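You operate a simulated robot arm through the tools that you are given. There is no shell and no other tool. Be economical: measure what you need, move in short steps, check, and stop when the job is done.

The job below is to be done with a simulated two-armed robot. You get a single attempt, and the scene is never put back.

TASK
Hold the small blue bin on the top of the orange-edged folding table steady with one hand, lift the blue square plug out of it with the other and set it down on the top of the orange-edged folding table. Set down upright: blue square plug.

Only the result counts: the job must be done as asked and must still hold three seconds after the hand-in. Knocking over, shifting, dropping, spilling or breaking anything else fails it.

THE ROBOT
Two 7-joint arms with two-finger parallel grippers on one trunk, on a base that drives. Base frame: it is fixed to the floor where the robot stands at the start and does not move with it; the origin is under the middle of the robot, x ahead of it, y to its left, z up. Units: m, degrees, N and s.
The left shoulder is at the start at [0.07, 0.188, 1.115], the right one opposite. With the tool pointing down near the work surface each hand reaches from about 0.3 to 0.8 m from the robot's upright axis, wherever it stands, measured 20 degrees to its own side. Places, roughly: blue square plug (5x3x7 cm) [0.5, 0.2, 0.8]; top of the orange-edged folding table [0.6, 0.4, 0.8]. Payload 3.91 kg a hand.
The TCP of each hand is the grasp point between the finger pads, 0.03 m short of the fingertips. In the tool frame z runs along the fingers and y along their closing line. The gripper opens to 0.11 m. The fingers are 0.02 m wide and 0.01 m thick; the gripper's body (0.048 by 0.112 m) begins 0.055 m behind the TCP.
Orientation is that of the tool frame in the base frame, as a unit quaternion [w, x, y, z]. With the fingers straight down and closing along the base's y, the tool's x points along the base's -x, its y along +y and its z along -z.

THE INTERFACE
- The arms move only by the tool nudge_tool. It takes "left_increments", "right_increments" or both (then of equal length, played together; a hand with none holds still); each is a list of rows, each a list of 3 entries, a list of its own where there are three numbers: the shift along the tool's x, y, z in m, then the turn, a rotation vector about the tool's x, y, z in degrees, then the finger opening in m, from 0 to 0.11. In form: [[[dx, dy, dz], [wx, wy, wz], fingers], ...]. A call has 1 to 8 rows; each row shifts and turns the commanded pose from where the row before left it, along the tool's axes as they then stand. Rows are played at 5 a second. More than 0.05 m and 8.6 degrees between two rows, or a gripper value outside its range, and nothing of the call is played. A pose out of reach is approached as far as the arm can. The call stops where the force on the tool passes 40 N (or 10 N more than at its start, if that is more) or the arm is blocked; 0.2 s more then pass. The fingers move at their own pace (about 0.072 m/s each) and stop on an object; they squeeze with about 35 N. The grip force told is the motor's: it shows also when the fingers shut on nothing. Time passes only in rows, and 0.2 s behind the last, so rows that do not move let the fingers close. The reply holds the time, the measured pose of the TCP, the force on the tool along the base axes, the opening and the grip force, in the units named above and with some noise, with the torque about the TCP (base axes, N m) and any sound that the robot's microphone picked up.
- Cameras (640 x 400 px; columns grow to the right, rows downward): "scene" is now at [0.1279, 0.0197, 1.3257]; the picture's right is [0.24, -0.97, 0.00], its down [-0.71, -0.18, -0.68] and it looks along [0.66, 0.16, -0.73] (base axes); focal length 214 px, centre (320, 200). "left" rides on the left gripper at [0.072, -0.017, -0.103] in its tool frame; the picture's right is [0.23, 0.97, 0.00], its down [-0.76, 0.18, -0.62] and it looks along [-0.61, 0.14, 0.78] (tool axes); focal length 222 px, centre (320, 200). "right" rides on the right gripper at [0.072, 0.017, -0.103] in its tool frame; the picture's right is [-0.23, 0.97, 0.00], its down [-0.76, -0.18, -0.62] and it looks along [-0.61, -0.14, 0.78] (tool axes); focal length 222 px, centre (320, 200). There is no depth. A picture from a camera that has moved, and an enlarged one, comes with that camera's place and axes in the base frame and with its lens.
- get_image(camera): a new picture of that camera. The clock stands still meanwhile.
- lift_body(by): slides the trunk up (or, below 0, down) by that many m; the arms and the scene camera ride with it, the base frame stays. It gives what a move gives, with no picture.
- drive_base(legs): drives the robot by 1 to 6 legs, each [ahead, turn to the left] in m and degrees, along the robot's own axes; the way and the turn of a leg run together, so that a leg with both is an arc; at most 1.5 m and 180 degrees a leg. The arms and the cameras ride along, it lands a little off, and it stops where it bumps. It gives what a move gives.
- head_to(pan, tilt): turns the head with the scene camera to pan (to the left, within 86 degrees either way) and tilt (down, from -29 to 69), counted from straight ahead of the robot. It gives what a move gives.
- inspect(camera, box): a new picture of the part [left, top, right, bottom] of that camera's present view, enlarged. The clock stands still meanwhile.
- sign_off(): hands the job in; it is judged then, once.

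Work in short steps. Places have to be worked out from the pictures, the camera data and where the tool is seen: move nearer, look again, correct. Check each grasp and each placing, and mend what went wrong. You have 120 turns and 108 pictures in all, those below and enlarged ones among them. Open the grippers and draw the arms clear of the work before you hand the job in, unless the task says otherwise; then end with one line.

The tools are called after "Emit:" as a command line: name --argument value ..., lists and objects as JSON in quotes. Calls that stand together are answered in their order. nudge_tool: Moves the arms, as the interface text tells. Its arguments: {"type":"object","properties":{"left_increments":{"type":"array"},"right_increments":{"type":"array"}},"required":[]} The other tools are called the same way: lift_body (by) slides the trunk up or down; drive_base (legs) drives the base; head_to (pan, tilt) turns the head that bears the scene camera; get_image (camera) takes a picture; inspect (camera, box) takes an enlarged picture of a part of a camera's view; sign_off () hands the job in.

At the start:

```text
time: 0.0
left_eef_pos: [0.3281, 0.4967, 1.0823]
left_ee_rot: [0.0, 0.0, 1.0, 0.0]
left_force: [0.0, -0.2, 0.2]
left_ft_torque: [-0.02, -0.02, -0.03]
left_gripper_width: 0.1101
left_grasp_force: 0.2
right_eef_pos: [0.4551, 0.0502, 1.0238]
right_ee_rot: [0.0, 0.0, 1.0, 0.0]
right_force: [-0.5, 0.4, 0.1]
right_ft_torque: [-0.01, -0.01, 0.01]
right_gripper_width: 0.11
right_grasp_force: 0.1
trunk travel left (down, up): [-0.625, 0.315]
robot x, y, heading: [0.002, -0.002, -0.1]
head pan, tilt: [14.0, 46.8]
```

scene: 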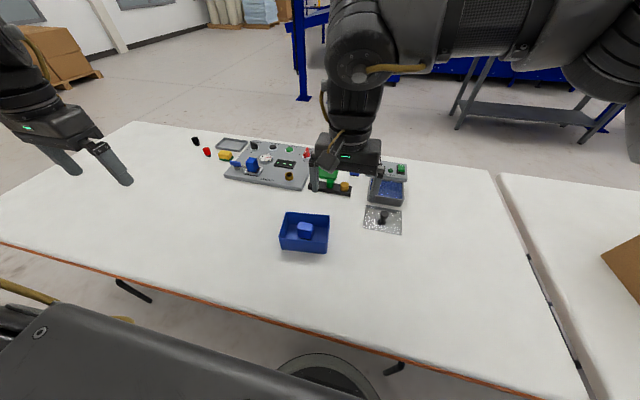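
right: 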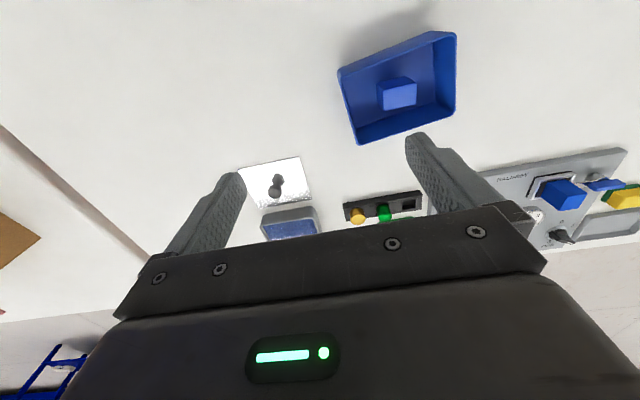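
left: 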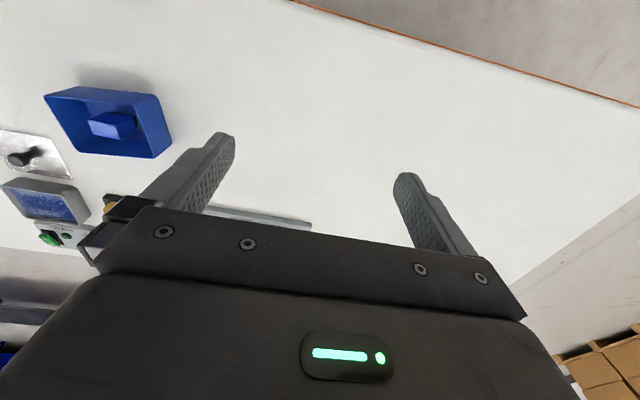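

I start with an enlarged look at the bin and the plug from the scene camera and the right hand camera.

Emit:
inspect --camera "scene" --box '[260, 190, 356, 270]'

Emit:
inspect --camera "right" --box '[320, 20, 480, 150]'

```text
5.00 times, centred on (308, 230) of scene
camera zoom: at [0.1279, 0.0197, 1.3257], right [0.24, -0.97, 0.0], down [-0.71, -0.18, -0.68], along [0.66, 0.16, -0.73], focal length 1072 px, centre (380, 50)
```

zoom: 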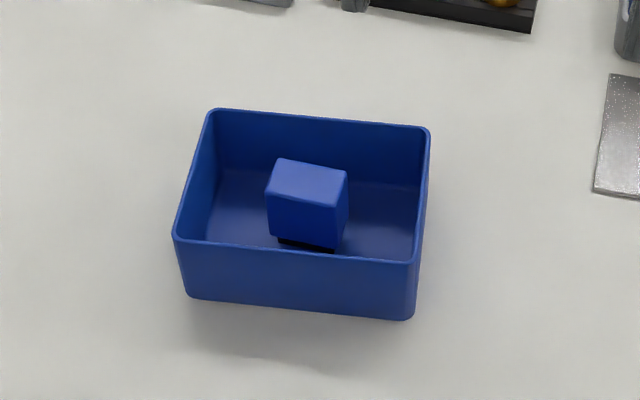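

```text
3.08 times, centred on (400, 85) of right
camera zoom: at [0.382, 0.0674, 1.1269], right [0.23, 0.97, 0.0], down [0.76, -0.18, 0.62], along [0.61, -0.14, -0.78], focal length 684 px, centre (74, 554)
```

zoom: 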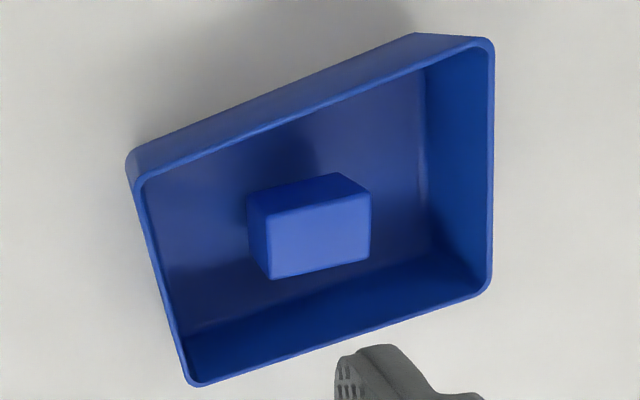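

Triangulating the two views gives these estimates:
- **Plug:** top at about (0.484, 0.153, 0.805).
- **Bin rim:** z about 0.803, centre (0.485, 0.151), about 0.137 m long along y and 0.096 m across x, yawed about +7°.

The left hand will clamp the bin's left end across the long walls, tilted in from +y. I turn the left hand first.

Emit:
nudge_tool --left_increments '[[[0, 0, 0], [0, 0, -8.5], 0.11], [[0, 0, 0], [0, 0, -8.5], 0.11], [[0, 0, 0], [0, 0, -8.5], 0.11], [[0, 0, 0], [0, 0, -8.5], 0.11], [[0, 0, 0], [0, 0, -8.5], 0.11], [[0, 0, 0], [0, 0, -8.5], 0.11], [[0, 0, 0], [0, 0, -8.5], 0.11], [[0, 0, 0], [0, 0, -8.5], 0.11]]'

```text
time: 1.8
left_eef_pos: [0.2944, 0.5342, 1.0913]
left_ee_rot: [0.0, -0.431, 0.902, -0.001]
left_force: [-0.4, 0.9, -0.1]
left_ft_torque: [-0.01, -0.06, 0.0]
left_gripper_width: 0.1102
left_grasp_force: 0.0
left hand out of reach, approached as far as the arm can: row 6, 7, 8
right_eef_pos: [0.4506, 0.0522, 1.0253]
right_ee_rot: [0.001, 0.0, 1.0, -0.001]
right_force: [-0.3, -0.8, -0.2]
right_ft_torque: [-0.05, -0.04, -0.01]
right_gripper_width: 0.1101
right_grasp_force: 0.2
trunk travel left (down, up): [-0.625, 0.315]
robot x, y, heading: [0.0034, 0.0009, 0.1]
head pan, tilt: [14.0, 46.8]
```

Yaw stalled at about 51° because the hand is too near the body. I move the left hand ahead and inward, staying high, and then continue turning.

Emit:
nudge_tool --left_increments '[[[-0.004, -0.034, 0.013], [0, 0, 0], 0.11], [[-0.004, -0.034, 0.013], [0, 0, 0], 0.11], [[-0.004, -0.034, 0.013], [0, 0, 0], 0.11], [[-0.004, -0.034, 0.013], [0, 0, 0], 0.11], [[-0.004, -0.034, 0.013], [0, 0, 0], 0.11], [[-0.004, -0.034, 0.013], [0, 0, 0], 0.11]]'

```text
time: 3.2
left_eef_pos: [0.3477, 0.5243, 1.095]
left_ee_rot: [0.0, -0.452, 0.892, 0.0]
left_force: [1.1, 0.6, 0.4]
left_ft_torque: [-0.01, 0.0, 0.0]
left_gripper_width: 0.1098
left_grasp_force: 0.1
left hand out of reach, approached as far as the arm can: row 1, 2, 3, 4, 5, 6
right_eef_pos: [0.4552, 0.0501, 1.0242]
right_ee_rot: [0.0, 0.0, 1.0, 0.001]
right_force: [0.1, 0.8, -0.5]
right_ft_torque: [-0.01, -0.04, 0.0]
right_gripper_width: 0.1103
right_grasp_force: 0.1
trunk travel left (down, up): [-0.625, 0.315]
robot x, y, heading: [0.0017, 0.0029, 0.2]
head pan, tilt: [14.0, 46.8]
```

Still yaw-limited with the fingers straight down. I try tilting the hand inward, which changes the wrist geometry, with some yaw backed off.

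Emit:
nudge_tool --left_increments '[[[0, 0, 0], [0, 0, 8.0], 0.11], [[0, 0, 0], [0, 0, 8.0], 0.11], [[0, 0, 0], [0, 8.5, 0], 0.11], [[0, 0, 0], [0, 8.5, 0], 0.11], [[0, 0, 0], [0, 8.5, 0], 0.11], [[0, 0, 0], [0, 8.5, 0], 0.11]]'

```text
time: 4.6
left_eef_pos: [0.3421, 0.5216, 1.0848]
left_ee_rot: [-0.276, -0.311, 0.904, -0.095]
left_force: [0.3, 0.7, -0.1]
left_ft_torque: [0.02, 0.02, -0.01]
left_gripper_width: 0.1099
left_grasp_force: 0.0
left hand out of reach, approached as far as the arm can: row 6
right_eef_pos: [0.4566, 0.0505, 1.0233]
right_ee_rot: [-0.001, 0.0, 1.0, -0.001]
right_force: [0.3, 0.3, 0.7]
right_ft_torque: [-0.04, -0.01, 0.0]
right_gripper_width: 0.1101
right_grasp_force: 0.0
trunk travel left (down, up): [-0.625, 0.315]
robot x, y, heading: [0.003, 0.0013, 0.1]
head pan, tilt: [14.0, 46.8]
```

The tilt works. I move the hand ahead and inward towards (0.47, 0.42, 0.95) to see what yaw is available there.

Emit:
nudge_tool --left_increments '[[[-0.021, -0.0315, 0.017], [0, 0, 0], 0.11], [[-0.021, -0.0315, 0.017], [0, 0, 0], 0.11], [[-0.021, -0.0315, 0.017], [0, 0, 0], 0.11], [[-0.021, -0.0315, 0.017], [0, 0, 0], 0.11], [[-0.021, -0.0315, 0.017], [0, 0, 0], 0.11], [[0, 0, 0], [0, 0, -8], 0.11], [[0, 0, 0], [0, 0, -8], 0.11]]'

```text
time: 6.2
left_eef_pos: [0.4676, 0.4227, 0.956]
left_ee_rot: [-0.288, -0.433, 0.852, -0.055]
left_force: [0.1, 0.8, 0.0]
left_ft_torque: [-0.06, 0.01, 0.0]
left_gripper_width: 0.1102
left_grasp_force: 0.0
right_eef_pos: [0.4559, 0.0497, 1.0239]
right_ee_rot: [0.0, 0.0, 1.0, 0.0]
right_force: [-0.8, 0.2, 0.6]
right_ft_torque: [0.01, 0.05, -0.02]
right_gripper_width: 0.11
right_grasp_force: 0.1
trunk travel left (down, up): [-0.625, 0.315]
robot x, y, heading: [0.0003, -0.0011, 0.1]
head pan, tilt: [14.0, 46.8]
```

Reachable there. The rotation still needed to the clamping pose (closing across the bin's short side, tilted 55° in from +y) is about 53°, so I play that now.

Emit:
nudge_tool --left_increments '[[[0, 0, 0], [5.45, 3.47, -3.87], 0.11], [[0, 0, 0], [5.45, 3.47, -3.87], 0.11], [[0, 0, 0], [5.45, 3.47, -3.87], 0.11], [[0, 0, 0], [5.45, 3.47, -3.87], 0.11], [[0, 0, 0], [5.45, 3.47, -3.87], 0.11], [[0, 0, 0], [5.45, 3.47, -3.87], 0.11], [[0, 0, 0], [5.45, 3.47, -3.87], 0.11]]'

```text
time: 7.8
left_eef_pos: [0.5218, 0.5188, 0.9817]
left_ee_rot: [0.306, 0.664, -0.588, 0.348]
left_force: [-0.7, -0.2, 0.3]
left_ft_torque: [-0.04, -0.03, -0.06]
left_gripper_width: 0.1098
left_grasp_force: 0.0
left hand out of reach, approached as far as the arm can: row 2, 3, 4, 5, 6, 7
right_eef_pos: [0.4555, 0.05, 1.0247]
right_ee_rot: [0.0, 0.0, 1.0, 0.0]
right_force: [0.6, -0.2, -0.7]
right_ft_torque: [0.05, -0.01, -0.01]
right_gripper_width: 0.1097
right_grasp_force: 0.1
trunk travel left (down, up): [-0.625, 0.315]
robot x, y, heading: [-0.0034, 0.0006, 0.2]
head pan, tilt: [14.0, 46.8]
```

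The orientation was reached but the position was pushed out to (0.52, 0.52, 0.98). I try to approach a pre-grasp point 10 cm back from the bin along the finger line.

Emit:
nudge_tool --left_increments '[[[-0.0006, 0.0116, 0.0376], [0, 0, 0], 0.11], [[-0.0006, 0.0116, 0.0376], [0, 0, 0], 0.11], [[-0.0006, 0.0116, 0.0376], [0, 0, 0], 0.11], [[-0.0006, 0.0116, 0.0376], [0, 0, 0], 0.11], [[-0.0006, 0.0116, 0.0376], [0, 0, 0], 0.11], [[-0.0006, 0.0116, 0.0376], [0, 0, 0], 0.11], [[-0.0006, 0.0116, 0.0376], [0, 0, 0], 0.11]]'

```text
time: 9.4
left_eef_pos: [0.5216, 0.5184, 0.9835]
left_ee_rot: [0.307, 0.662, -0.59, 0.346]
left_force: [-0.2, 0.5, 0.1]
left_ft_torque: [0.0, -0.01, -0.03]
left_gripper_width: 0.1102
left_grasp_force: 0.0
left hand out of reach, approached as far as the arm can: row 1, 2, 3, 4, 5, 6, 7
right_eef_pos: [0.4538, 0.0507, 1.0251]
right_ee_rot: [0.0, 0.001, 1.0, 0.0]
right_force: [0.3, 0.1, 0.4]
right_ft_torque: [-0.05, -0.02, 0.02]
right_gripper_width: 0.11
right_grasp_force: 0.1
trunk travel left (down, up): [-0.625, 0.315]
robot x, y, heading: [-0.0003, 0.001, -0.0]
head pan, tilt: [14.0, 46.8]
```

No progress, so that yaw direction is against a joint limit. I will use the opposite yaw (-83°) with a 30° tilt, which also keeps the hand camera on the outer side. First I return the hand to neutral.

Emit:
nudge_tool --left_increments '[[[0, 0, 0], [-3.56, -3.14, 6.82], 0.11], [[0, 0, 0], [-3.56, -3.14, 6.82], 0.11], [[0, 0, 0], [-3.56, -3.14, 6.82], 0.11], [[0, 0, 0], [-3.56, -3.14, 6.82], 0.11], [[0, 0, 0], [-3.56, -3.14, 6.82], 0.11], [[0, 0, 0], [-3.56, -3.14, 6.82], 0.11], [[0, 0, 0], [-3.56, -3.14, 6.82], 0.11], [[0, 0, 0], [-3.56, -3.14, 6.82], 0.11]]'

Emit:
nudge_tool --left_increments '[[[0, 0, 0], [-3.56, -3.14, 6.82], 0.11], [[0, 0, 0], [-3.56, -3.14, 6.82], 0.11], [[0, 0, 0], [-3.56, -3.14, 6.82], 0.11], [[0, 0, 0], [-3.56, -3.14, 6.82], 0.11], [[0, 0, 0], [-3.56, -3.14, 6.82], 0.11]]'

```text
time: 11.2
left_eef_pos: [0.5191, 0.5161, 0.9835]
left_ee_rot: [-0.132, -0.289, 0.936, -0.15]
left_force: [0.1, 0.0, 0.7]
left_ft_torque: [0.0, -0.01, -0.02]
left_gripper_width: 0.1099
left_grasp_force: 0.1
right_eef_pos: [0.454, 0.0496, 1.0232]
right_ee_rot: [0.0, 0.0, 1.0, 0.0]
right_force: [0.0, 0.0, 0.0]
right_ft_torque: [0.0, -0.05, 0.08]
right_gripper_width: 0.1099
right_grasp_force: 0.1
trunk travel left (down, up): [-0.625, 0.315]
robot x, y, heading: [-0.0019, -0.0006, 0.1]
head pan, tilt: [14.0, 46.8]
```

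```text
time: 12.4
left_eef_pos: [0.5194, 0.5163, 0.9815]
left_ee_rot: [0.003, 0.002, 1.0, 0.001]
left_force: [-0.8, 0.5, -0.7]
left_ft_torque: [0.03, -0.02, 0.02]
left_gripper_width: 0.1101
left_grasp_force: 0.1
right_eef_pos: [0.454, 0.0505, 1.0244]
right_ee_rot: [0.001, 0.0, 1.0, 0.0]
right_force: [-0.1, -0.2, -0.4]
right_ft_torque: [0.01, 0.01, 0.0]
right_gripper_width: 0.1102
right_grasp_force: 0.0
trunk travel left (down, up): [-0.625, 0.315]
robot x, y, heading: [0.0021, 0.0005, -0.0]
head pan, tilt: [14.0, 46.8]
```

Back at neutral. Now I turn +83° about tool z, in place.

Emit:
nudge_tool --left_increments '[[[0, 0, 0], [0, 0, 8.3], 0.11], [[0, 0, 0], [0, 0, 8.3], 0.11], [[0, 0, 0], [0, 0, 8.3], 0.11], [[0, 0, 0], [0, 0, 8.3], 0.11], [[0, 0, 0], [0, 0, 8.3], 0.11], [[0, 0, 0], [0, 0, 8.3], 0.11], [[0, 0, 0], [0, 0, 8.3], 0.11], [[0, 0, 0], [0, 0, 8.3], 0.11]]'

Emit:
nudge_tool --left_increments '[[[0, 0, 0], [0, 0, 8.3], 0.11], [[0, 0, 0], [0, 0, 8.3], 0.11], [[0, 0, 0], [0, -7.5, 0], 0.11], [[0, 0, 0], [0, -7.5, 0], 0.11], [[0, 0, 0], [0, -7.5, 0], 0.11], [[0, 0, 0], [0, -7.5, 0], 0.11]]'

```text
time: 14.2
left_eef_pos: [0.518, 0.5164, 0.9818]
left_ee_rot: [0.0, 0.549, 0.836, 0.0]
left_force: [-0.5, -0.3, 0.8]
left_ft_torque: [0.05, 0.0, 0.01]
left_gripper_width: 0.1097
left_grasp_force: 0.0
right_eef_pos: [0.4546, 0.0497, 1.0239]
right_ee_rot: [0.0, 0.0, 1.0, 0.0]
right_force: [0.2, 0.1, -1.4]
right_ft_torque: [0.0, -0.02, 0.01]
right_gripper_width: 0.1098
right_grasp_force: 0.0
trunk travel left (down, up): [-0.625, 0.315]
robot x, y, heading: [0.0004, 0.0012, -0.1]
head pan, tilt: [14.0, 46.8]
```

```text
time: 15.6
left_eef_pos: [0.5182, 0.5169, 0.9803]
left_ee_rot: [0.195, 0.641, 0.722, -0.173]
left_force: [0.6, 0.0, -0.1]
left_ft_torque: [-0.03, -0.04, 0.01]
left_gripper_width: 0.1099
left_grasp_force: 0.0
right_eef_pos: [0.4549, 0.0512, 1.0236]
right_ee_rot: [-0.001, 0.0, 1.0, -0.001]
right_force: [-0.1, 0.7, 0.2]
right_ft_torque: [-0.02, 0.01, 0.0]
right_gripper_width: 0.1098
right_grasp_force: 0.1
trunk travel left (down, up): [-0.625, 0.315]
robot x, y, heading: [0.0011, 0.001, -0.0]
head pan, tilt: [14.0, 46.8]
```

The orientation is reached without a limit. I move the left hand to a pre-grasp point about 12 cm back from the bin's left end, then look.

Emit:
nudge_tool --left_increments '[[[-0.0214, -0.011, 0.0299], [0, 0, 0], 0.11], [[-0.0214, -0.011, 0.0299], [0, 0, 0], 0.11], [[-0.0214, -0.011, 0.0299], [0, 0, 0], 0.11], [[-0.0214, -0.011, 0.0299], [0, 0, 0], 0.11], [[-0.0214, -0.011, 0.0299], [0, 0, 0], 0.11], [[-0.0214, -0.011, 0.0299], [0, 0, 0], 0.11], [[-0.0214, -0.011, 0.0299], [0, 0, 0], 0.11]]'

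Emit:
get_image --camera "left"

Emit:
get_image --camera "scene"

```text
time: 17.2
left_eef_pos: [0.4703, 0.2753, 0.8771]
left_ee_rot: [0.193, 0.641, 0.723, -0.17]
left_force: [0.5, 0.0, 0.4]
left_ft_torque: [0.01, 0.03, -0.04]
left_gripper_width: 0.1098
left_grasp_force: 0.1
right_eef_pos: [0.4537, 0.0503, 1.024]
right_ee_rot: [0.0, 0.0, 1.0, 0.0]
right_force: [0.0, -0.2, 0.0]
right_ft_torque: [0.02, 0.01, 0.0]
right_gripper_width: 0.1098
right_grasp_force: 0.1
trunk travel left (down, up): [-0.625, 0.315]
robot x, y, heading: [0.0, -0.0027, 0.2]
head pan, tilt: [14.0, 46.8]
```

```text
102 pictures are left
camera left: at [0.4397, 0.3875, 0.9285], right [0.94, 0.31, -0.11], down [0.22, -0.33, 0.92], along [0.25, -0.89, -0.37], focal length 222 px, centre (320, 200)
```

left: 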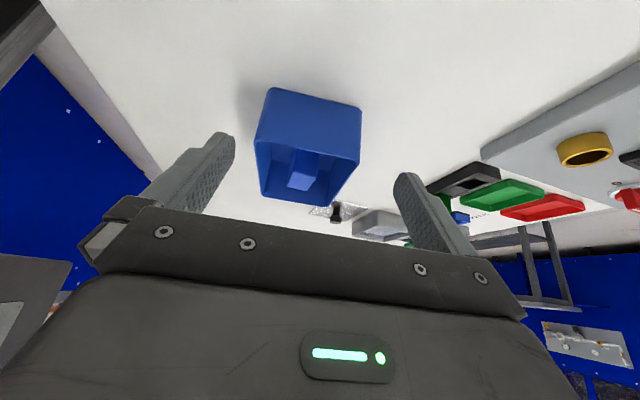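

```text
101 pictures are left
camera scene: at [0.1288, 0.0186, 1.3257], right [0.24, -0.97, 0.0], down [-0.71, -0.18, -0.68], along [0.66, 0.17, -0.73], focal length 214 px, centre (320, 200)
```

scene: 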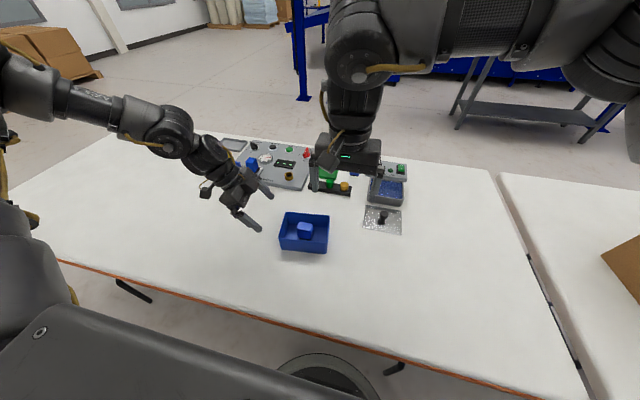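

The left camera looks straight at the bin's left end. I enlarge both views to refine its position.

Emit:
inspect --camera "left" --box '[230, 70, 390, 220]'

Emit:
inspect --camera "scene" --box '[230, 170, 350, 265]'

```text
2.67 times, centred on (310, 145) of left
camera zoom: at [0.4397, 0.3875, 0.9285], right [0.94, 0.31, -0.11], down [0.22, -0.33, 0.92], along [0.25, -0.89, -0.37], focal length 592 px, centre (347, 347)
```

zoom: 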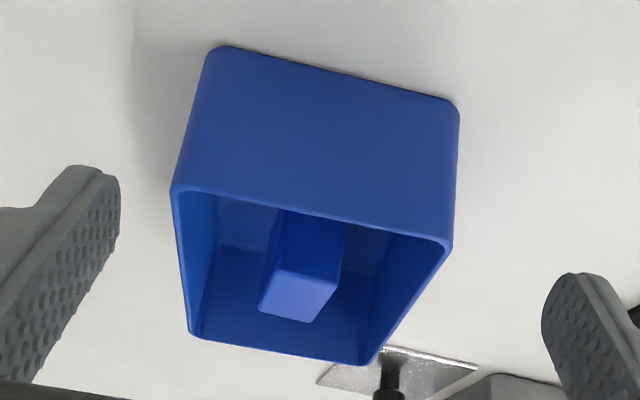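

```text
4.21 times, centred on (290, 218) of scene
camera zoom: at [0.1288, 0.0186, 1.3257], right [0.24, -0.97, 0.0], down [-0.71, -0.18, -0.68], along [0.66, 0.17, -0.73], focal length 903 px, centre (446, 126)
```

zoom: 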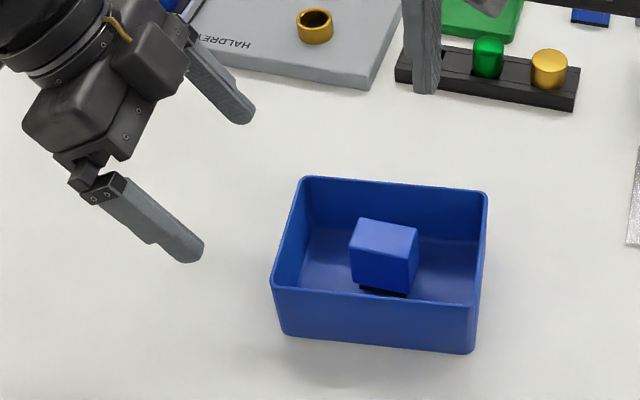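

Refined: rim z ≈ 0.811, left end middle ≈ (0.471, 0.2155), width ≈ 0.097, table ≈ 0.745. I tilt 10° more for clearance and advance until the fingertips are just short of the bin.

Emit:
nudge_tool --left_increments '[[[0, -0.003, 0], [0, -5, 0], 0.11], [[0, -0.003, 0], [0, -5, -0.7], 0.11], [[0.007, 0, 0.025], [0, 0, 0], 0.11], [[0.0064, 0, 0.025], [0, 0, 0], 0.11], [[0, 0, 0], [0, 0, 0], 0.11]]'

Emit:
get_image --camera "left"

Emit:
inspect --camera "scene" --box '[230, 170, 350, 265]'

```text
time: 18.4
left_eef_pos: [0.468, 0.2528, 0.827]
left_ee_rot: [0.255, 0.619, 0.707, -0.227]
left_force: [-0.2, -0.7, 0.4]
left_ft_torque: [0.03, 0.0, 0.03]
left_gripper_width: 0.1098
left_grasp_force: 0.1
right_eef_pos: [0.4526, 0.0506, 1.0238]
right_ee_rot: [-0.001, 0.0, 1.0, 0.0]
right_force: [-0.8, -1.0, -0.3]
right_ft_torque: [0.02, 0.0, 0.0]
right_gripper_width: 0.1099
right_grasp_force: 0.0
trunk travel left (down, up): [-0.625, 0.315]
robot x, y, heading: [-0.0013, -0.0041, 0.1]
head pan, tilt: [14.0, 46.8]
```

```text
98 pictures are left
camera left: at [0.4347, 0.3726, 0.8597], right [0.94, 0.3, -0.15], down [0.2, -0.16, 0.97], along [0.27, -0.94, -0.21], focal length 222 px, centre (320, 200)
```

left: 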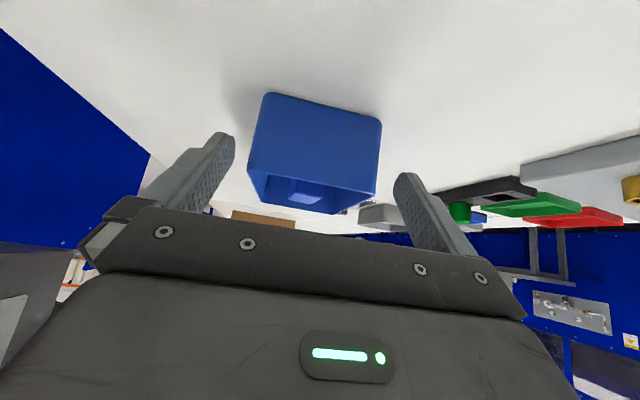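

```text
4.21 times, centred on (290, 218) of scene
camera zoom: at [0.1273, 0.0197, 1.3258], right [0.24, -0.97, 0.0], down [-0.71, -0.18, -0.68], along [0.66, 0.16, -0.73], focal length 903 px, centre (446, 126)
```

zoom: 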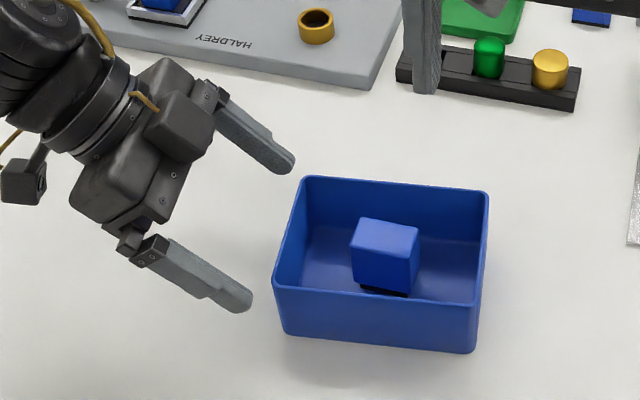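

The corner projections agree with my estimates and the bin sits between the fingers. I advance about 55 mm in small steps, correcting 1.5 mm sideways and slightly upwards.

Emit:
nudge_tool --left_increments '[[[-0.004, -0.0015, 0.01], [0, 0, 0], 0.11], [[0, 0, 0.015], [0, 0, 0], 0.11], [[0, 0, 0.015], [0, 0, 0], 0.11], [[0, 0, 0.015], [0, 0, 0], 0.11], [[0, 0, 0], [0, 0, 0], 0.11]]'

Emit:
inspect --camera "scene" --box '[230, 170, 350, 265]'

Emit:
get_image --camera "left"

```text
time: 19.6
left_eef_pos: [0.4684, 0.2172, 0.7972]
left_ee_rot: [0.255, 0.62, 0.706, -0.228]
left_force: [-0.4, -0.4, 0.2]
left_ft_torque: [0.0, 0.02, -0.01]
left_gripper_width: 0.1099
left_grasp_force: 0.0
left hand out of reach, approached as far as the arm can: row 4
right_eef_pos: [0.4538, 0.0514, 1.0252]
right_ee_rot: [0.001, 0.0, 1.0, 0.0]
right_force: [0.1, -0.8, -0.1]
right_ft_torque: [0.01, 0.02, 0.03]
right_gripper_width: 0.1098
right_grasp_force: 0.1
trunk travel left (down, up): [-0.625, 0.315]
robot x, y, heading: [0.0024, 0.0003, -0.1]
head pan, tilt: [14.0, 46.8]
```

```text
4.21 times, centred on (290, 218) of scene
camera zoom: at [0.1279, 0.02, 1.3257], right [0.24, -0.97, 0.0], down [-0.71, -0.18, -0.68], along [0.66, 0.16, -0.73], focal length 903 px, centre (446, 126)
```

zoom: 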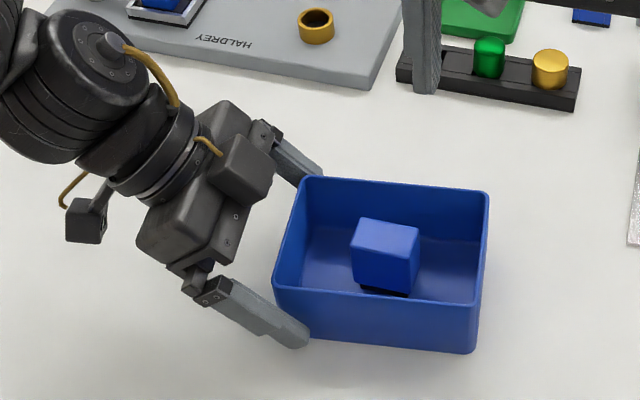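

```text
95 pictures are left
camera left: at [0.4349, 0.3365, 0.8282], right [0.94, 0.3, -0.15], down [0.21, -0.16, 0.97], along [0.27, -0.94, -0.21], focal length 222 px, centre (320, 200)
```

left: 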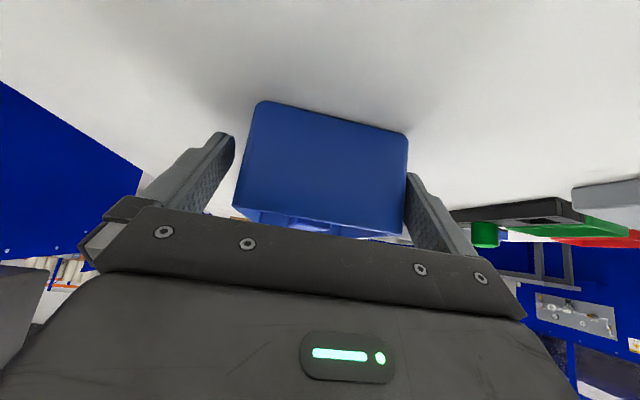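

The fingers straddle the bin, but the arm has run out of reach 12 mm above the planned depth. I lower the trunk by 12 mm to bring the hand down.

Emit:
nudge_tool --left_increments '[[[0, 0.002, 0], [0, 0, 0], 0.11]]'

Emit:
lift_body --by -0.012

Emit:
inspect --camera "scene" --box '[230, 170, 350, 265]'

```text
time: 20.0
left_eef_pos: [0.4705, 0.2178, 0.7962]
left_ee_rot: [0.255, 0.619, 0.707, -0.228]
left_force: [-0.5, 0.0, -0.1]
left_ft_torque: [0.01, -0.03, 0.0]
left_gripper_width: 0.11
left_grasp_force: 0.0
right_eef_pos: [0.4545, 0.0508, 1.0241]
right_ee_rot: [0.0, 0.0, 1.0, 0.001]
right_force: [-0.3, -0.8, 0.4]
right_ft_torque: [0.02, -0.01, 0.02]
right_gripper_width: 0.1099
right_grasp_force: 0.0
trunk travel left (down, up): [-0.625, 0.315]
robot x, y, heading: [-0.002, 0.0018, 0.1]
head pan, tilt: [14.0, 46.8]
```

```text
time: 20.6
left_eef_pos: [0.4702, 0.2173, 0.7854]
left_ee_rot: [0.255, 0.619, 0.707, -0.227]
left_force: [1.0, 1.2, 0.5]
left_ft_torque: [-0.03, 0.04, 0.04]
left_gripper_width: 0.1098
left_grasp_force: 0.0
right_eef_pos: [0.4544, 0.0498, 1.0119]
right_ee_rot: [0.0, 0.0, 1.0, 0.0]
right_force: [0.2, -0.8, -0.1]
right_ft_torque: [0.0, 0.01, -0.01]
right_gripper_width: 0.1097
right_grasp_force: 0.0
trunk travel left (down, up): [-0.613, 0.327]
robot x, y, heading: [-0.0016, -0.0018, 0.0]
head pan, tilt: [14.0, 46.8]
```

```text
4.21 times, centred on (290, 218) of scene
camera zoom: at [0.1279, 0.0196, 1.3137], right [0.24, -0.97, 0.0], down [-0.71, -0.18, -0.68], along [0.66, 0.16, -0.73], focal length 903 px, centre (446, 126)
```

zoom: 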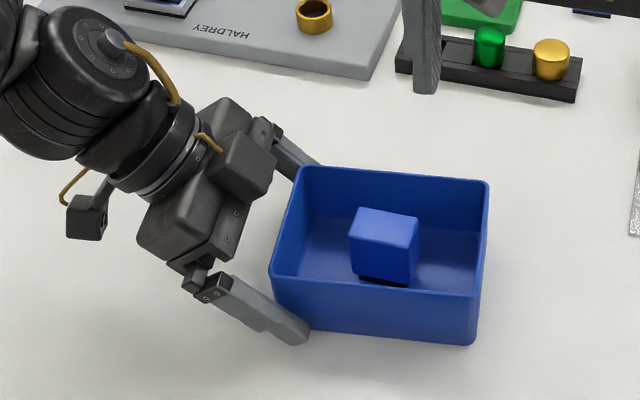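

Fingers are down beside both long walls without contact. I close the left hand gently on the bin.

Emit:
nudge_tool --left_increments '[[[0, 0, 0], [0, 0, 0], 0.1], [[0, 0, 0], [0, 0, 0], 0.096], [[0, 0, 0], [0, 0, 0], 0.092], [[0, 0, 0], [0, 0, 0], 0.088], [[0, 0, 0], [0, 0, 0], 0.085], [[0, 0, 0], [0, 0, 0], 0.085]]'

Emit:
inspect --camera "scene" --box '[230, 170, 350, 265]'

```text
time: 22.0
left_eef_pos: [0.4704, 0.2172, 0.7844]
left_ee_rot: [0.255, 0.619, 0.707, -0.228]
left_force: [-0.3, 0.1, 2.0]
left_ft_torque: [-0.05, -0.17, 0.02]
left_gripper_width: 0.0994
left_grasp_force: 35.4
right_eef_pos: [0.4552, 0.0507, 1.0115]
right_ee_rot: [0.001, 0.0, 1.0, 0.0]
right_force: [-0.5, -0.4, 0.1]
right_ft_torque: [0.04, -0.01, -0.01]
right_gripper_width: 0.1098
right_grasp_force: 0.0
trunk travel left (down, up): [-0.613, 0.327]
robot x, y, heading: [0.0015, 0.0032, -0.0]
head pan, tilt: [14.0, 46.8]
```

```text
4.21 times, centred on (290, 218) of scene
camera zoom: at [0.1278, 0.0195, 1.3138], right [0.24, -0.97, 0.0], down [-0.71, -0.18, -0.68], along [0.66, 0.16, -0.73], focal length 903 px, centre (446, 126)
```

zoom: 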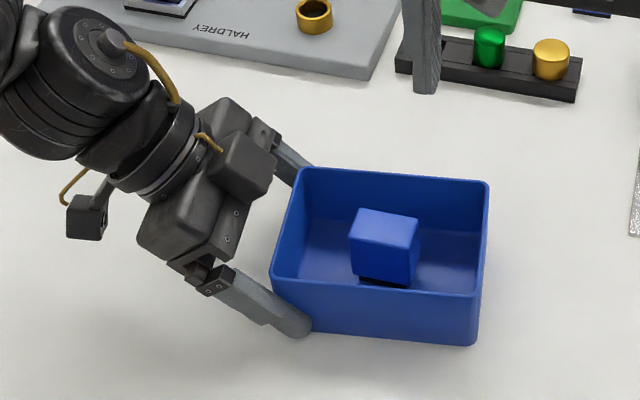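

The bin is clamped (width 0.0994, 35 N) and hasn't visibly moved. Now I bring the right hand above the plug and look.

Emit:
nudge_tool --right_increments '[[[-0.008, 0.033, 0.015], [0, 0, 0], 0.085], [[-0.007, 0.034, 0.015], [0, 0, 0], 0.085], [[-0.007, 0.033, 0.015], [0, 0, 0], 0.085], [[0, 0, 0.015], [0, 0, 0], 0.085]]'

Emit:
get_image --camera "right"

Emit:
get_image --camera "scene"

```text
time: 23.0
left_eef_pos: [0.4713, 0.2174, 0.7851]
left_ee_rot: [0.255, 0.619, 0.707, -0.228]
left_force: [0.6, -0.4, 1.4]
left_ft_torque: [0.14, -0.21, -0.07]
left_gripper_width: 0.0992
left_grasp_force: 34.8
right_eef_pos: [0.475, 0.1403, 0.9508]
right_ee_rot: [0.0, 0.002, 1.0, 0.002]
right_force: [-0.4, 0.1, 0.6]
right_ft_torque: [0.03, 0.0, -0.02]
right_gripper_width: 0.0852
right_grasp_force: 0.0
right hand out of reach, approached as far as the arm can: row 3
trunk travel left (down, up): [-0.613, 0.327]
robot x, y, heading: [0.0028, 0.0006, 0.1]
head pan, tilt: [14.0, 46.8]
```

```text
92 pictures are left
camera right: at [0.4025, 0.1576, 1.0541], right [0.23, 0.97, 0.01], down [0.76, -0.18, 0.62], along [0.61, -0.14, -0.78], focal length 222 px, centre (320, 200)
```

right: 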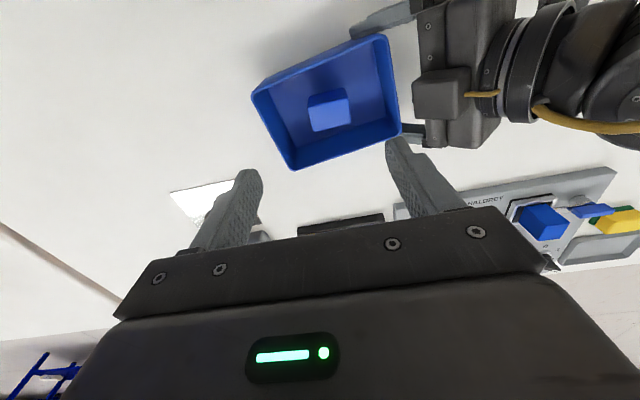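

```text
91 pictures are left
camera scene: at [0.1281, 0.0194, 1.3137], right [0.24, -0.97, 0.0], down [-0.71, -0.18, -0.68], along [0.66, 0.16, -0.73], focal length 214 px, centre (320, 200)
```

scene: 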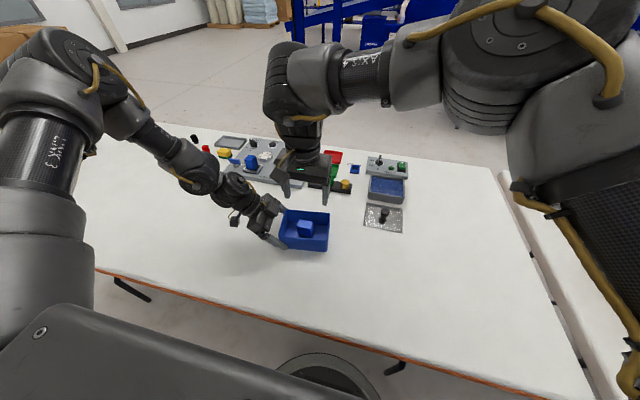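

The right hand stopped at y = 0.14, near its inward limit. I enlarge the view to fix the plug's position and yaw before correcting.

Emit:
inspect --camera "right" --box '[240, 20, 420, 180]'

Emit:
inspect --camera "scene" --box '[270, 195, 342, 255]'

```text
2.50 times, centred on (330, 100) of right
camera zoom: at [0.4025, 0.1576, 1.0541], right [0.23, 0.97, 0.01], down [0.76, -0.18, 0.62], along [0.61, -0.14, -0.78], focal length 555 px, centre (295, 450)
```

zoom: 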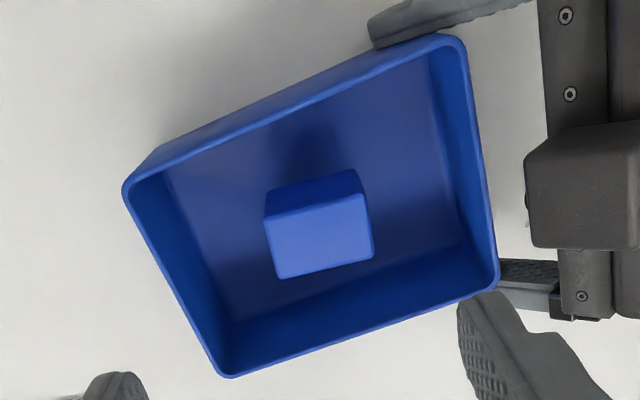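

```text
6.67 times, centred on (306, 225) of scene
camera zoom: at [0.1281, 0.0194, 1.3137], right [0.24, -0.97, 0.0], down [-0.71, -0.18, -0.68], along [0.66, 0.16, -0.73], focal length 1430 px, centre (413, 33)
```

zoom: 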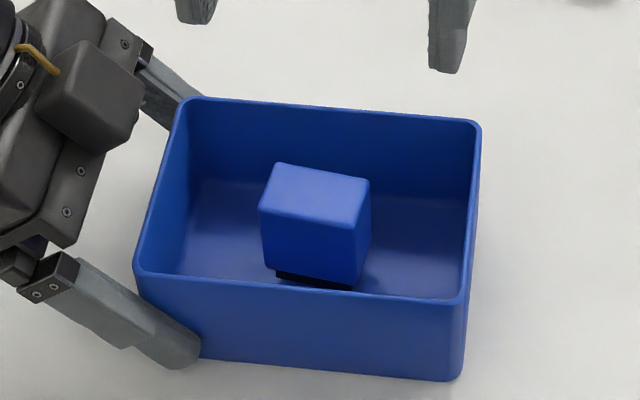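

Plug top centre is about (0.483, 0.150, 0.806), with its sides aligned to the base axes (yaw ≈ 0). I try to go to (0.483, 0.150) while lowering to z = 0.88.

Emit:
nudge_tool --right_increments '[[[-0.003, 0.003, 0.02], [0, 0, 0], 0.08], [[-0.003, 0.003, 0.02], [0, 0, 0], 0.08], [[-0.002, 0.004, 0.03], [0, 0, 0], 0.08], [[0, 0, 0], [0, 0, 0], 0.08]]'

```text
time: 24.0
left_eef_pos: [0.4709, 0.2173, 0.7858]
left_ee_rot: [0.255, 0.619, 0.707, -0.228]
left_force: [-0.1, 0.2, 1.9]
left_ft_torque: [0.02, -0.2, 0.0]
left_gripper_width: 0.0995
left_grasp_force: 35.0
right_eef_pos: [0.4766, 0.1383, 0.8822]
right_ee_rot: [0.0, 0.0, 1.0, 0.0]
right_force: [0.2, -0.6, 0.6]
right_ft_torque: [-0.02, 0.0, 0.0]
right_gripper_width: 0.08
right_grasp_force: 0.0
right hand out of reach, approached as far as the arm can: row 1, 2, 3
trunk travel left (down, up): [-0.613, 0.327]
robot x, y, heading: [-0.0, -0.0001, -0.1]
head pan, tilt: [14.0, 46.8]
```

The right arm is limited in +y with this wrist orientation, 12 mm short. Closing along x instead (tool turned -90° about z) fits the plug's 3 cm side and clears the left hand better. I back up and turn.

Emit:
nudge_tool --right_increments '[[[0, -0.01, -0.03], [0, 0, 0], 0.08], [[0, -0.01, -0.03], [0, 0, -8.5], 0.05], [[0, 0, 0], [0, 0, -8.5], 0.05], [[0, 0, 0], [0, 0, -8.5], 0.05], [[0, 0, 0], [0, 0, -8.5], 0.05], [[0, 0, 0], [0, 0, -8.5], 0.05], [[0, 0, 0], [0, 0, -8.5], 0.05], [[0, 0, 0], [0, 0, -8.5], 0.05]]'

Emit:
nudge_tool --right_increments '[[[0, 0, 0], [0, 0, -8.5], 0.05], [[0, 0, 0], [0, 0, -8.5], 0.05], [[0, 0, 0], [0, 0, -8.5], 0.05], [[0, 0, 0], [0, 0, -5], 0.05]]'

```text
time: 25.3
left_eef_pos: [0.471, 0.2181, 0.7839]
left_ee_rot: [0.256, 0.619, 0.707, -0.226]
left_force: [-1.4, 0.2, 2.3]
left_ft_torque: [0.18, -0.12, 0.02]
left_gripper_width: 0.0991
left_grasp_force: 34.9
right_eef_pos: [0.4189, 0.0692, 0.9186]
right_ee_rot: [-0.085, -0.256, 0.961, 0.061]
right_force: [0.1, 0.1, -0.1]
right_ft_torque: [-0.03, 0.03, -0.01]
right_gripper_width: 0.0501
right_grasp_force: 0.0
right hand out of reach, approached as far as the arm can: row 4, 5, 6
trunk travel left (down, up): [-0.613, 0.327]
robot x, y, heading: [0.0058, 0.0014, -0.0]
head pan, tilt: [14.0, 46.8]
stopped in row 6 (right hand): the arm was blocked; the commanded pose is now the measured one
```

```text
time: 26.0
left_eef_pos: [0.4702, 0.2179, 0.7847]
left_ee_rot: [0.255, 0.62, 0.707, -0.227]
left_force: [-0.5, -0.4, 0.8]
left_ft_torque: [0.2, -0.08, 0.03]
left_gripper_width: 0.0993
left_grasp_force: 35.0
right_eef_pos: [0.3635, 0.0801, 0.9629]
right_ee_rot: [-0.187, -0.376, 0.892, 0.169]
right_force: [0.0, 0.6, 0.0]
right_ft_torque: [-0.03, 0.0, 0.0]
right_gripper_width: 0.05
right_grasp_force: 0.0
right hand out of reach, approached as far as the arm can: row 1, 2, 3
trunk travel left (down, up): [-0.613, 0.327]
robot x, y, heading: [0.0004, 0.0056, -0.1]
head pan, tilt: [14.0, 46.8]
stopped in row 3 (right hand): the arm was blocked; the commanded pose is now the measured one
```

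That direction folds the arm into its limits. The shortfall is only 12 mm, so backing the robot off about 8 cm should ease the reach of both arms. I look first to check nothing was touched.

Emit:
get_image --camera "scene"

```text
88 pictures are left
camera scene: at [0.1278, 0.0195, 1.3137], right [0.24, -0.97, 0.0], down [-0.71, -0.18, -0.68], along [0.66, 0.16, -0.73], focal length 214 px, centre (320, 200)
```

scene: 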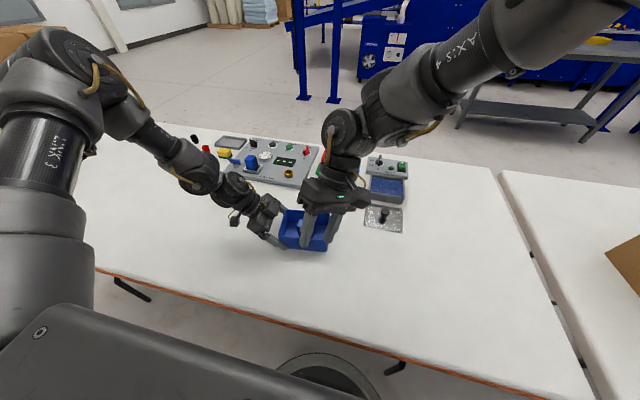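

Nothing was disturbed. I turn the right hand back to straight down, and meanwhile open the left hand and draw it straight back off the bin.

Emit:
nudge_tool --left_increments '[[[0, 0, 0], [0, 0, 0], 0.104], [[0, 0, 0], [0, 0, 0], 0.11], [[0, 0, 0], [0, 0, 0], 0.11], [[0, 0, -0.015], [0, 0, 0], 0.11], [[0, 0, -0.025], [0, 0, 0], 0.11], [[0, 0, -0.03], [0, 0, 0], 0.11], [[0, 0, -0.03], [0, 0, 0], 0.11]]' --right_increments '[[[0, 0, 0], [2.87, -3.18, 6.39], 0.05], [[0, 0, 0], [2.87, -3.18, 6.39], 0.05], [[0, 0, 0], [2.87, -3.18, 6.39], 0.05], [[0, 0, 0], [2.87, -3.18, 6.39], 0.05], [[0, 0, 0], [2.87, -3.18, 6.39], 0.05], [[0, 0, 0], [2.87, -3.18, 6.39], 0.05], [[0, 0, 0], [2.87, -3.18, 6.39], 0.05]]'

Emit:
inspect --camera "scene" --box '[230, 170, 350, 265]'

```text
time: 27.6
left_eef_pos: [0.4604, 0.2824, 0.8637]
left_ee_rot: [0.256, 0.62, 0.706, -0.227]
left_force: [-0.7, 0.4, 0.1]
left_ft_torque: [0.0, -0.02, -0.02]
left_gripper_width: 0.1099
left_grasp_force: 0.1
right_eef_pos: [0.3691, 0.0756, 0.9678]
right_ee_rot: [-0.002, 0.013, 1.0, 0.012]
right_force: [0.2, 0.3, 0.3]
right_ft_torque: [0.03, 0.0, 0.01]
right_gripper_width: 0.05
right_grasp_force: 0.1
trunk travel left (down, up): [-0.613, 0.327]
robot x, y, heading: [-0.0005, 0.0016, 0.0]
head pan, tilt: [14.0, 46.8]
```

```text
4.21 times, centred on (290, 218) of scene
camera zoom: at [0.1267, 0.0204, 1.3138], right [0.24, -0.97, 0.0], down [-0.71, -0.18, -0.68], along [0.66, 0.16, -0.73], focal length 903 px, centre (446, 126)
```

zoom: 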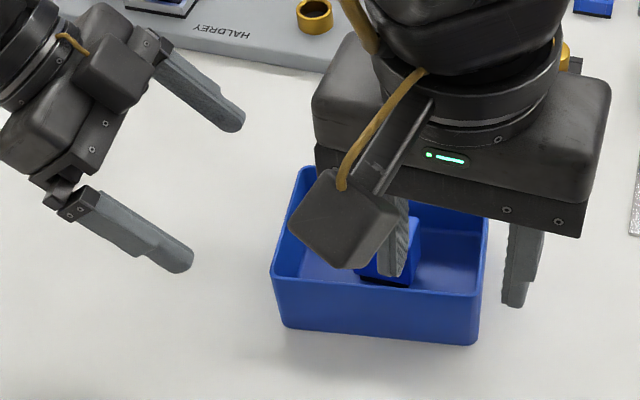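

The bin hasn't moved and both hands are clear of it, with the fingertips above rim height. I back the robot off 9 cm with a slight left turn.

Emit:
drive_base --legs '[[-0.09, 2]]'

```text
time: 28.7
left_eef_pos: [0.3617, 0.2973, 0.8643]
left_ee_rot: [0.26, 0.607, 0.717, -0.222]
left_force: [-0.2, -0.1, 0.2]
left_ft_torque: [-0.01, -0.02, 0.03]
left_gripper_width: 0.11
left_grasp_force: 0.0
right_eef_pos: [0.2768, 0.089, 0.9706]
right_ee_rot: [0.002, -0.009, 1.0, 0.013]
right_force: [0.5, 0.0, -0.1]
right_ft_torque: [0.0, 0.0, -0.01]
right_gripper_width: 0.0502
right_grasp_force: 0.1
trunk travel left (down, up): [-0.613, 0.327]
robot x, y, heading: [-0.0848, -0.0025, 2.2]
head pan, tilt: [14.0, 46.8]
```

First I check that the right hand can now reach above the plug, going towards (0.483, 0.150, 0.93).

Emit:
nudge_tool --right_increments '[[[-0.034, 0.0, 0.007], [0, 0, 0], 0.08], [[-0.034, 0.012, 0.007], [0, 0, 0], 0.08], [[-0.034, 0.012, 0.007], [0, 0, 0], 0.08], [[-0.034, 0.012, 0.007], [0, 0, 0], 0.08], [[-0.034, 0.012, 0.007], [0, 0, 0], 0.08], [[-0.035, 0.012, 0.007], [0, 0, 0], 0.08]]'

```text
time: 30.1
left_eef_pos: [0.3608, 0.2943, 0.8629]
left_ee_rot: [0.259, 0.607, 0.718, -0.222]
left_force: [-0.2, 0.2, -1.2]
left_ft_torque: [-0.01, 0.0, 0.03]
left_gripper_width: 0.1099
left_grasp_force: 0.0
right_eef_pos: [0.4654, 0.1216, 0.9302]
right_ee_rot: [-0.001, -0.007, 1.0, 0.016]
right_force: [-0.8, -0.7, -0.6]
right_ft_torque: [-0.01, 0.01, 0.01]
right_gripper_width: 0.0799
right_grasp_force: 0.1
right hand out of reach, approached as far as the arm can: row 5, 6
trunk travel left (down, up): [-0.613, 0.327]
robot x, y, heading: [-0.0883, 0.0035, 1.8]
head pan, tilt: [14.0, 46.8]
```

Still short in y. I test whether a small yaw, with the elbow able to resettle, frees it: tool z +8° per row and then +y.

Emit:
nudge_tool --right_increments '[[[0, 0, 0], [0, 0, 8], 0.08], [[0, 0, 0], [0, 0, 8], 0.08], [[0, 0.01, 0], [0, 0, 0], 0.08], [[0, 0.01, 0], [0, 0, 0], 0.08]]'

```text
time: 31.1
left_eef_pos: [0.3623, 0.2955, 0.8625]
left_ee_rot: [0.26, 0.607, 0.718, -0.222]
left_force: [0.0, 0.8, -0.2]
left_ft_torque: [0.03, -0.01, 0.02]
left_gripper_width: 0.1102
left_grasp_force: 0.1
right_eef_pos: [0.4616, 0.129, 0.9335]
right_ee_rot: [0.0, 0.13, 0.991, 0.017]
right_force: [0.1, -0.9, -0.5]
right_ft_torque: [0.01, 0.02, -0.01]
right_gripper_width: 0.0802
right_grasp_force: 0.0
right hand out of reach, approached as far as the arm can: row 3, 4
trunk travel left (down, up): [-0.613, 0.327]
robot x, y, heading: [-0.0908, -0.0027, 1.8]
head pan, tilt: [14.0, 46.8]
```

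Further out is worse, so the across-reach limit shrinks with distance. I go back to about the original distance with a heading of ~5° left, which puts the plug more centrally. First I draw the right hand back and straighten its yaw.

Emit:
nudge_tool --right_increments '[[[0.03, -0.02, -0.01], [0, 0, -5], 0.08], [[0.03, -0.02, -0.01], [0, 0, -5], 0.08], [[0.03, -0.02, -0.01], [0, 0, -5], 0.08], [[0.03, -0.02, -0.01], [0, 0, 0], 0.08]]'

Emit:
drive_base --legs '[[0.09, 3.2]]'

```text
time: 32.1
left_eef_pos: [0.3621, 0.2956, 0.8648]
left_ee_rot: [0.26, 0.607, 0.717, -0.222]
left_force: [-0.3, 0.2, -0.4]
left_ft_torque: [0.02, -0.02, 0.0]
left_gripper_width: 0.1099
left_grasp_force: 0.1
right_eef_pos: [0.3317, 0.0639, 0.9718]
right_ee_rot: [0.0, 0.0, 1.0, 0.015]
right_force: [0.3, -0.6, -0.6]
right_ft_torque: [-0.01, 0.02, -0.02]
right_gripper_width: 0.0799
right_grasp_force: 0.1
trunk travel left (down, up): [-0.613, 0.327]
robot x, y, heading: [-0.0907, -0.0044, 2.0]
head pan, tilt: [14.0, 46.8]
```

```text
time: 33.2
left_eef_pos: [0.4348, 0.3266, 0.8634]
left_ee_rot: [0.265, 0.586, 0.734, -0.216]
left_force: [-0.2, 1.0, 0.1]
left_ft_torque: [-0.04, 0.03, 0.04]
left_gripper_width: 0.11
left_grasp_force: 0.1
right_eef_pos: [0.4187, 0.0934, 0.9712]
right_ee_rot: [0.0, -0.028, 1.0, 0.014]
right_force: [0.3, 0.5, 0.0]
right_ft_torque: [0.0, 0.0, 0.02]
right_gripper_width: 0.0799
right_grasp_force: 0.0
trunk travel left (down, up): [-0.613, 0.327]
robot x, y, heading: [0.0035, 0.0009, 5.2]
head pan, tilt: [14.0, 46.8]
```

Heading is 5.2°. I test the right hand's reach again towards (0.483, 0.150, 0.92), squaring it up on the way.

Emit:
nudge_tool --right_increments '[[[-0.021, 0.019, 0.017], [1.6, 0, 3.2], 0.08], [[-0.021, 0.019, 0.017], [0, 0, 0], 0.08], [[-0.022, 0.019, 0.017], [0, 0, 0], 0.08], [[0, 0, 0], [0, 0, 0], 0.08]]'

```text
time: 34.2
left_eef_pos: [0.4335, 0.3251, 0.8645]
left_ee_rot: [0.267, 0.586, 0.735, -0.215]
left_force: [0.7, 0.1, 0.1]
left_ft_torque: [0.0, 0.01, 0.01]
left_gripper_width: 0.1103
left_grasp_force: 0.2
right_eef_pos: [0.482, 0.1507, 0.9188]
right_ee_rot: [0.0, -0.002, 1.0, 0.0]
right_force: [0.2, 0.2, -1.0]
right_ft_torque: [0.0, 0.02, -0.02]
right_gripper_width: 0.0798
right_grasp_force: 0.1
trunk travel left (down, up): [-0.613, 0.327]
robot x, y, heading: [0.0041, 0.0044, 5.3]
head pan, tilt: [14.0, 46.8]
```

The right hand reaches the plug now. Next I restore the left hand's clamping orientation and bring it to the pre-grasp point.

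Emit:
nudge_tool --left_increments '[[[0, 0, 0], [3.6, 0.1, 4.0], 0.11], [[-0.0115, 0.0078, 0.011], [0, 0, 0], 0.11], [[-0.0115, 0.0078, 0.011], [0, 0, 0], 0.11], [[-0.0115, 0.0077, 0.011], [0, 0, 0], 0.11], [[0, 0, 0], [0, 0, 0], 0.11]]'

Emit:
get_image --camera "left"

Emit:
get_image --camera "right"

```text
time: 35.4
left_eef_pos: [0.4626, 0.2829, 0.8605]
left_ee_rot: [0.254, 0.62, 0.707, -0.228]
left_force: [0.5, -0.2, -0.1]
left_ft_torque: [0.0, -0.03, 0.0]
left_gripper_width: 0.11
left_grasp_force: 0.1
right_eef_pos: [0.4824, 0.1521, 0.9202]
right_ee_rot: [0.0, 0.0, 1.0, 0.0]
right_force: [-0.7, 0.3, 1.0]
right_ft_torque: [-0.02, -0.04, 0.0]
right_gripper_width: 0.0799
right_grasp_force: 0.1
trunk travel left (down, up): [-0.613, 0.327]
robot x, y, heading: [-0.0021, 0.0017, 5.3]
head pan, tilt: [14.0, 46.8]
```

```text
86 pictures are left
camera left: at [0.4302, 0.4022, 0.8913], right [0.94, 0.3, -0.15], down [0.21, -0.16, 0.97], along [0.26, -0.94, -0.21], focal length 222 px, centre (320, 200)
```

left: 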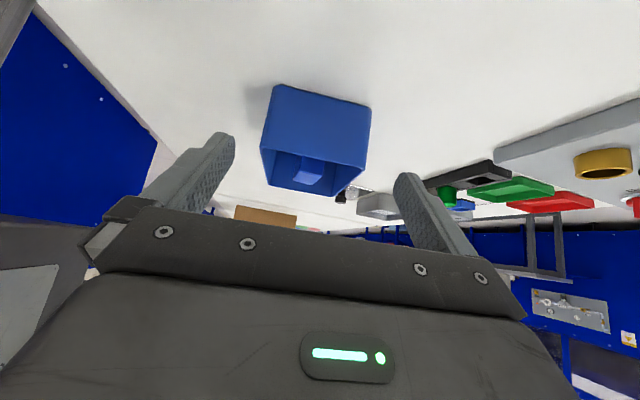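

```text
85 pictures are left
camera right: at [0.4093, 0.169, 1.0224], right [0.23, 0.97, 0.0], down [0.76, -0.18, 0.62], along [0.61, -0.14, -0.78], focal length 222 px, centre (320, 200)
```

right: 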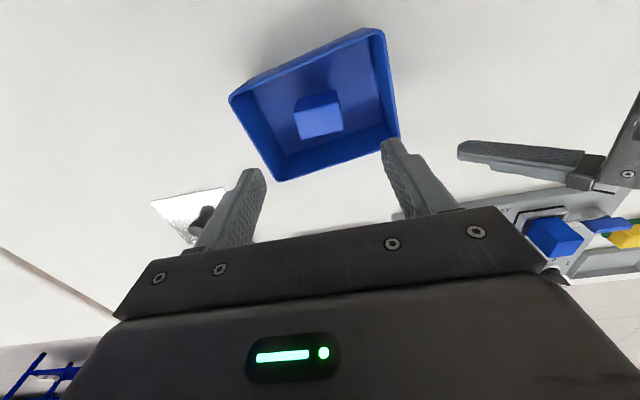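

The geometry matches the earlier approach, so I advance the left hand 10 cm along its fingers to the same clamp position.

Emit:
nudge_tool --left_increments '[[[-0.0017, -0.0004, 0.02], [0, 0, 0], 0.11], [[0, 0, 0.02], [0, 0, 0], 0.11], [[0, 0, 0.02], [0, 0, 0], 0.11], [[0, 0, 0.02], [0, 0, 0], 0.11], [[0, 0, 0.02], [0, 0, 0], 0.11], [[0, 0, 0], [0, 0, 0], 0.11]]'

Emit:
inspect --camera "scene" --box '[260, 160, 400, 270]'

```text
time: 36.8
left_eef_pos: [0.463, 0.2311, 0.8072]
left_ee_rot: [0.253, 0.62, 0.707, -0.228]
left_force: [-0.8, 0.5, -0.1]
left_ft_torque: [0.0, 0.01, -0.02]
left_gripper_width: 0.11
left_grasp_force: 0.1
left hand out of reach, approached as far as the arm can: row 4, 5
right_eef_pos: [0.4815, 0.1511, 0.9185]
right_ee_rot: [0.0, 0.0, 1.0, -0.001]
right_force: [-0.1, 0.1, 0.2]
right_ft_torque: [0.03, -0.01, 0.01]
right_gripper_width: 0.0801
right_grasp_force: 0.1
trunk travel left (down, up): [-0.613, 0.327]
robot x, y, heading: [0.001, 0.0042, 5.2]
head pan, tilt: [14.0, 46.8]
```

```text
3.64 times, centred on (330, 215) of scene
camera zoom: at [0.1267, 0.0348, 1.3137], right [0.33, -0.94, 0.0], down [-0.69, -0.24, -0.68], along [0.65, 0.22, -0.73], focal length 780 px, centre (284, 146)
```

zoom: 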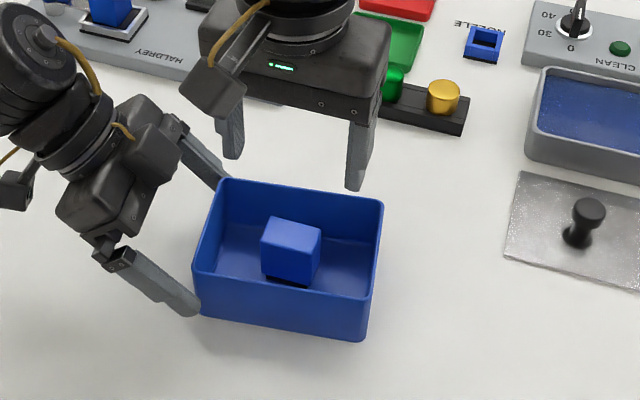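

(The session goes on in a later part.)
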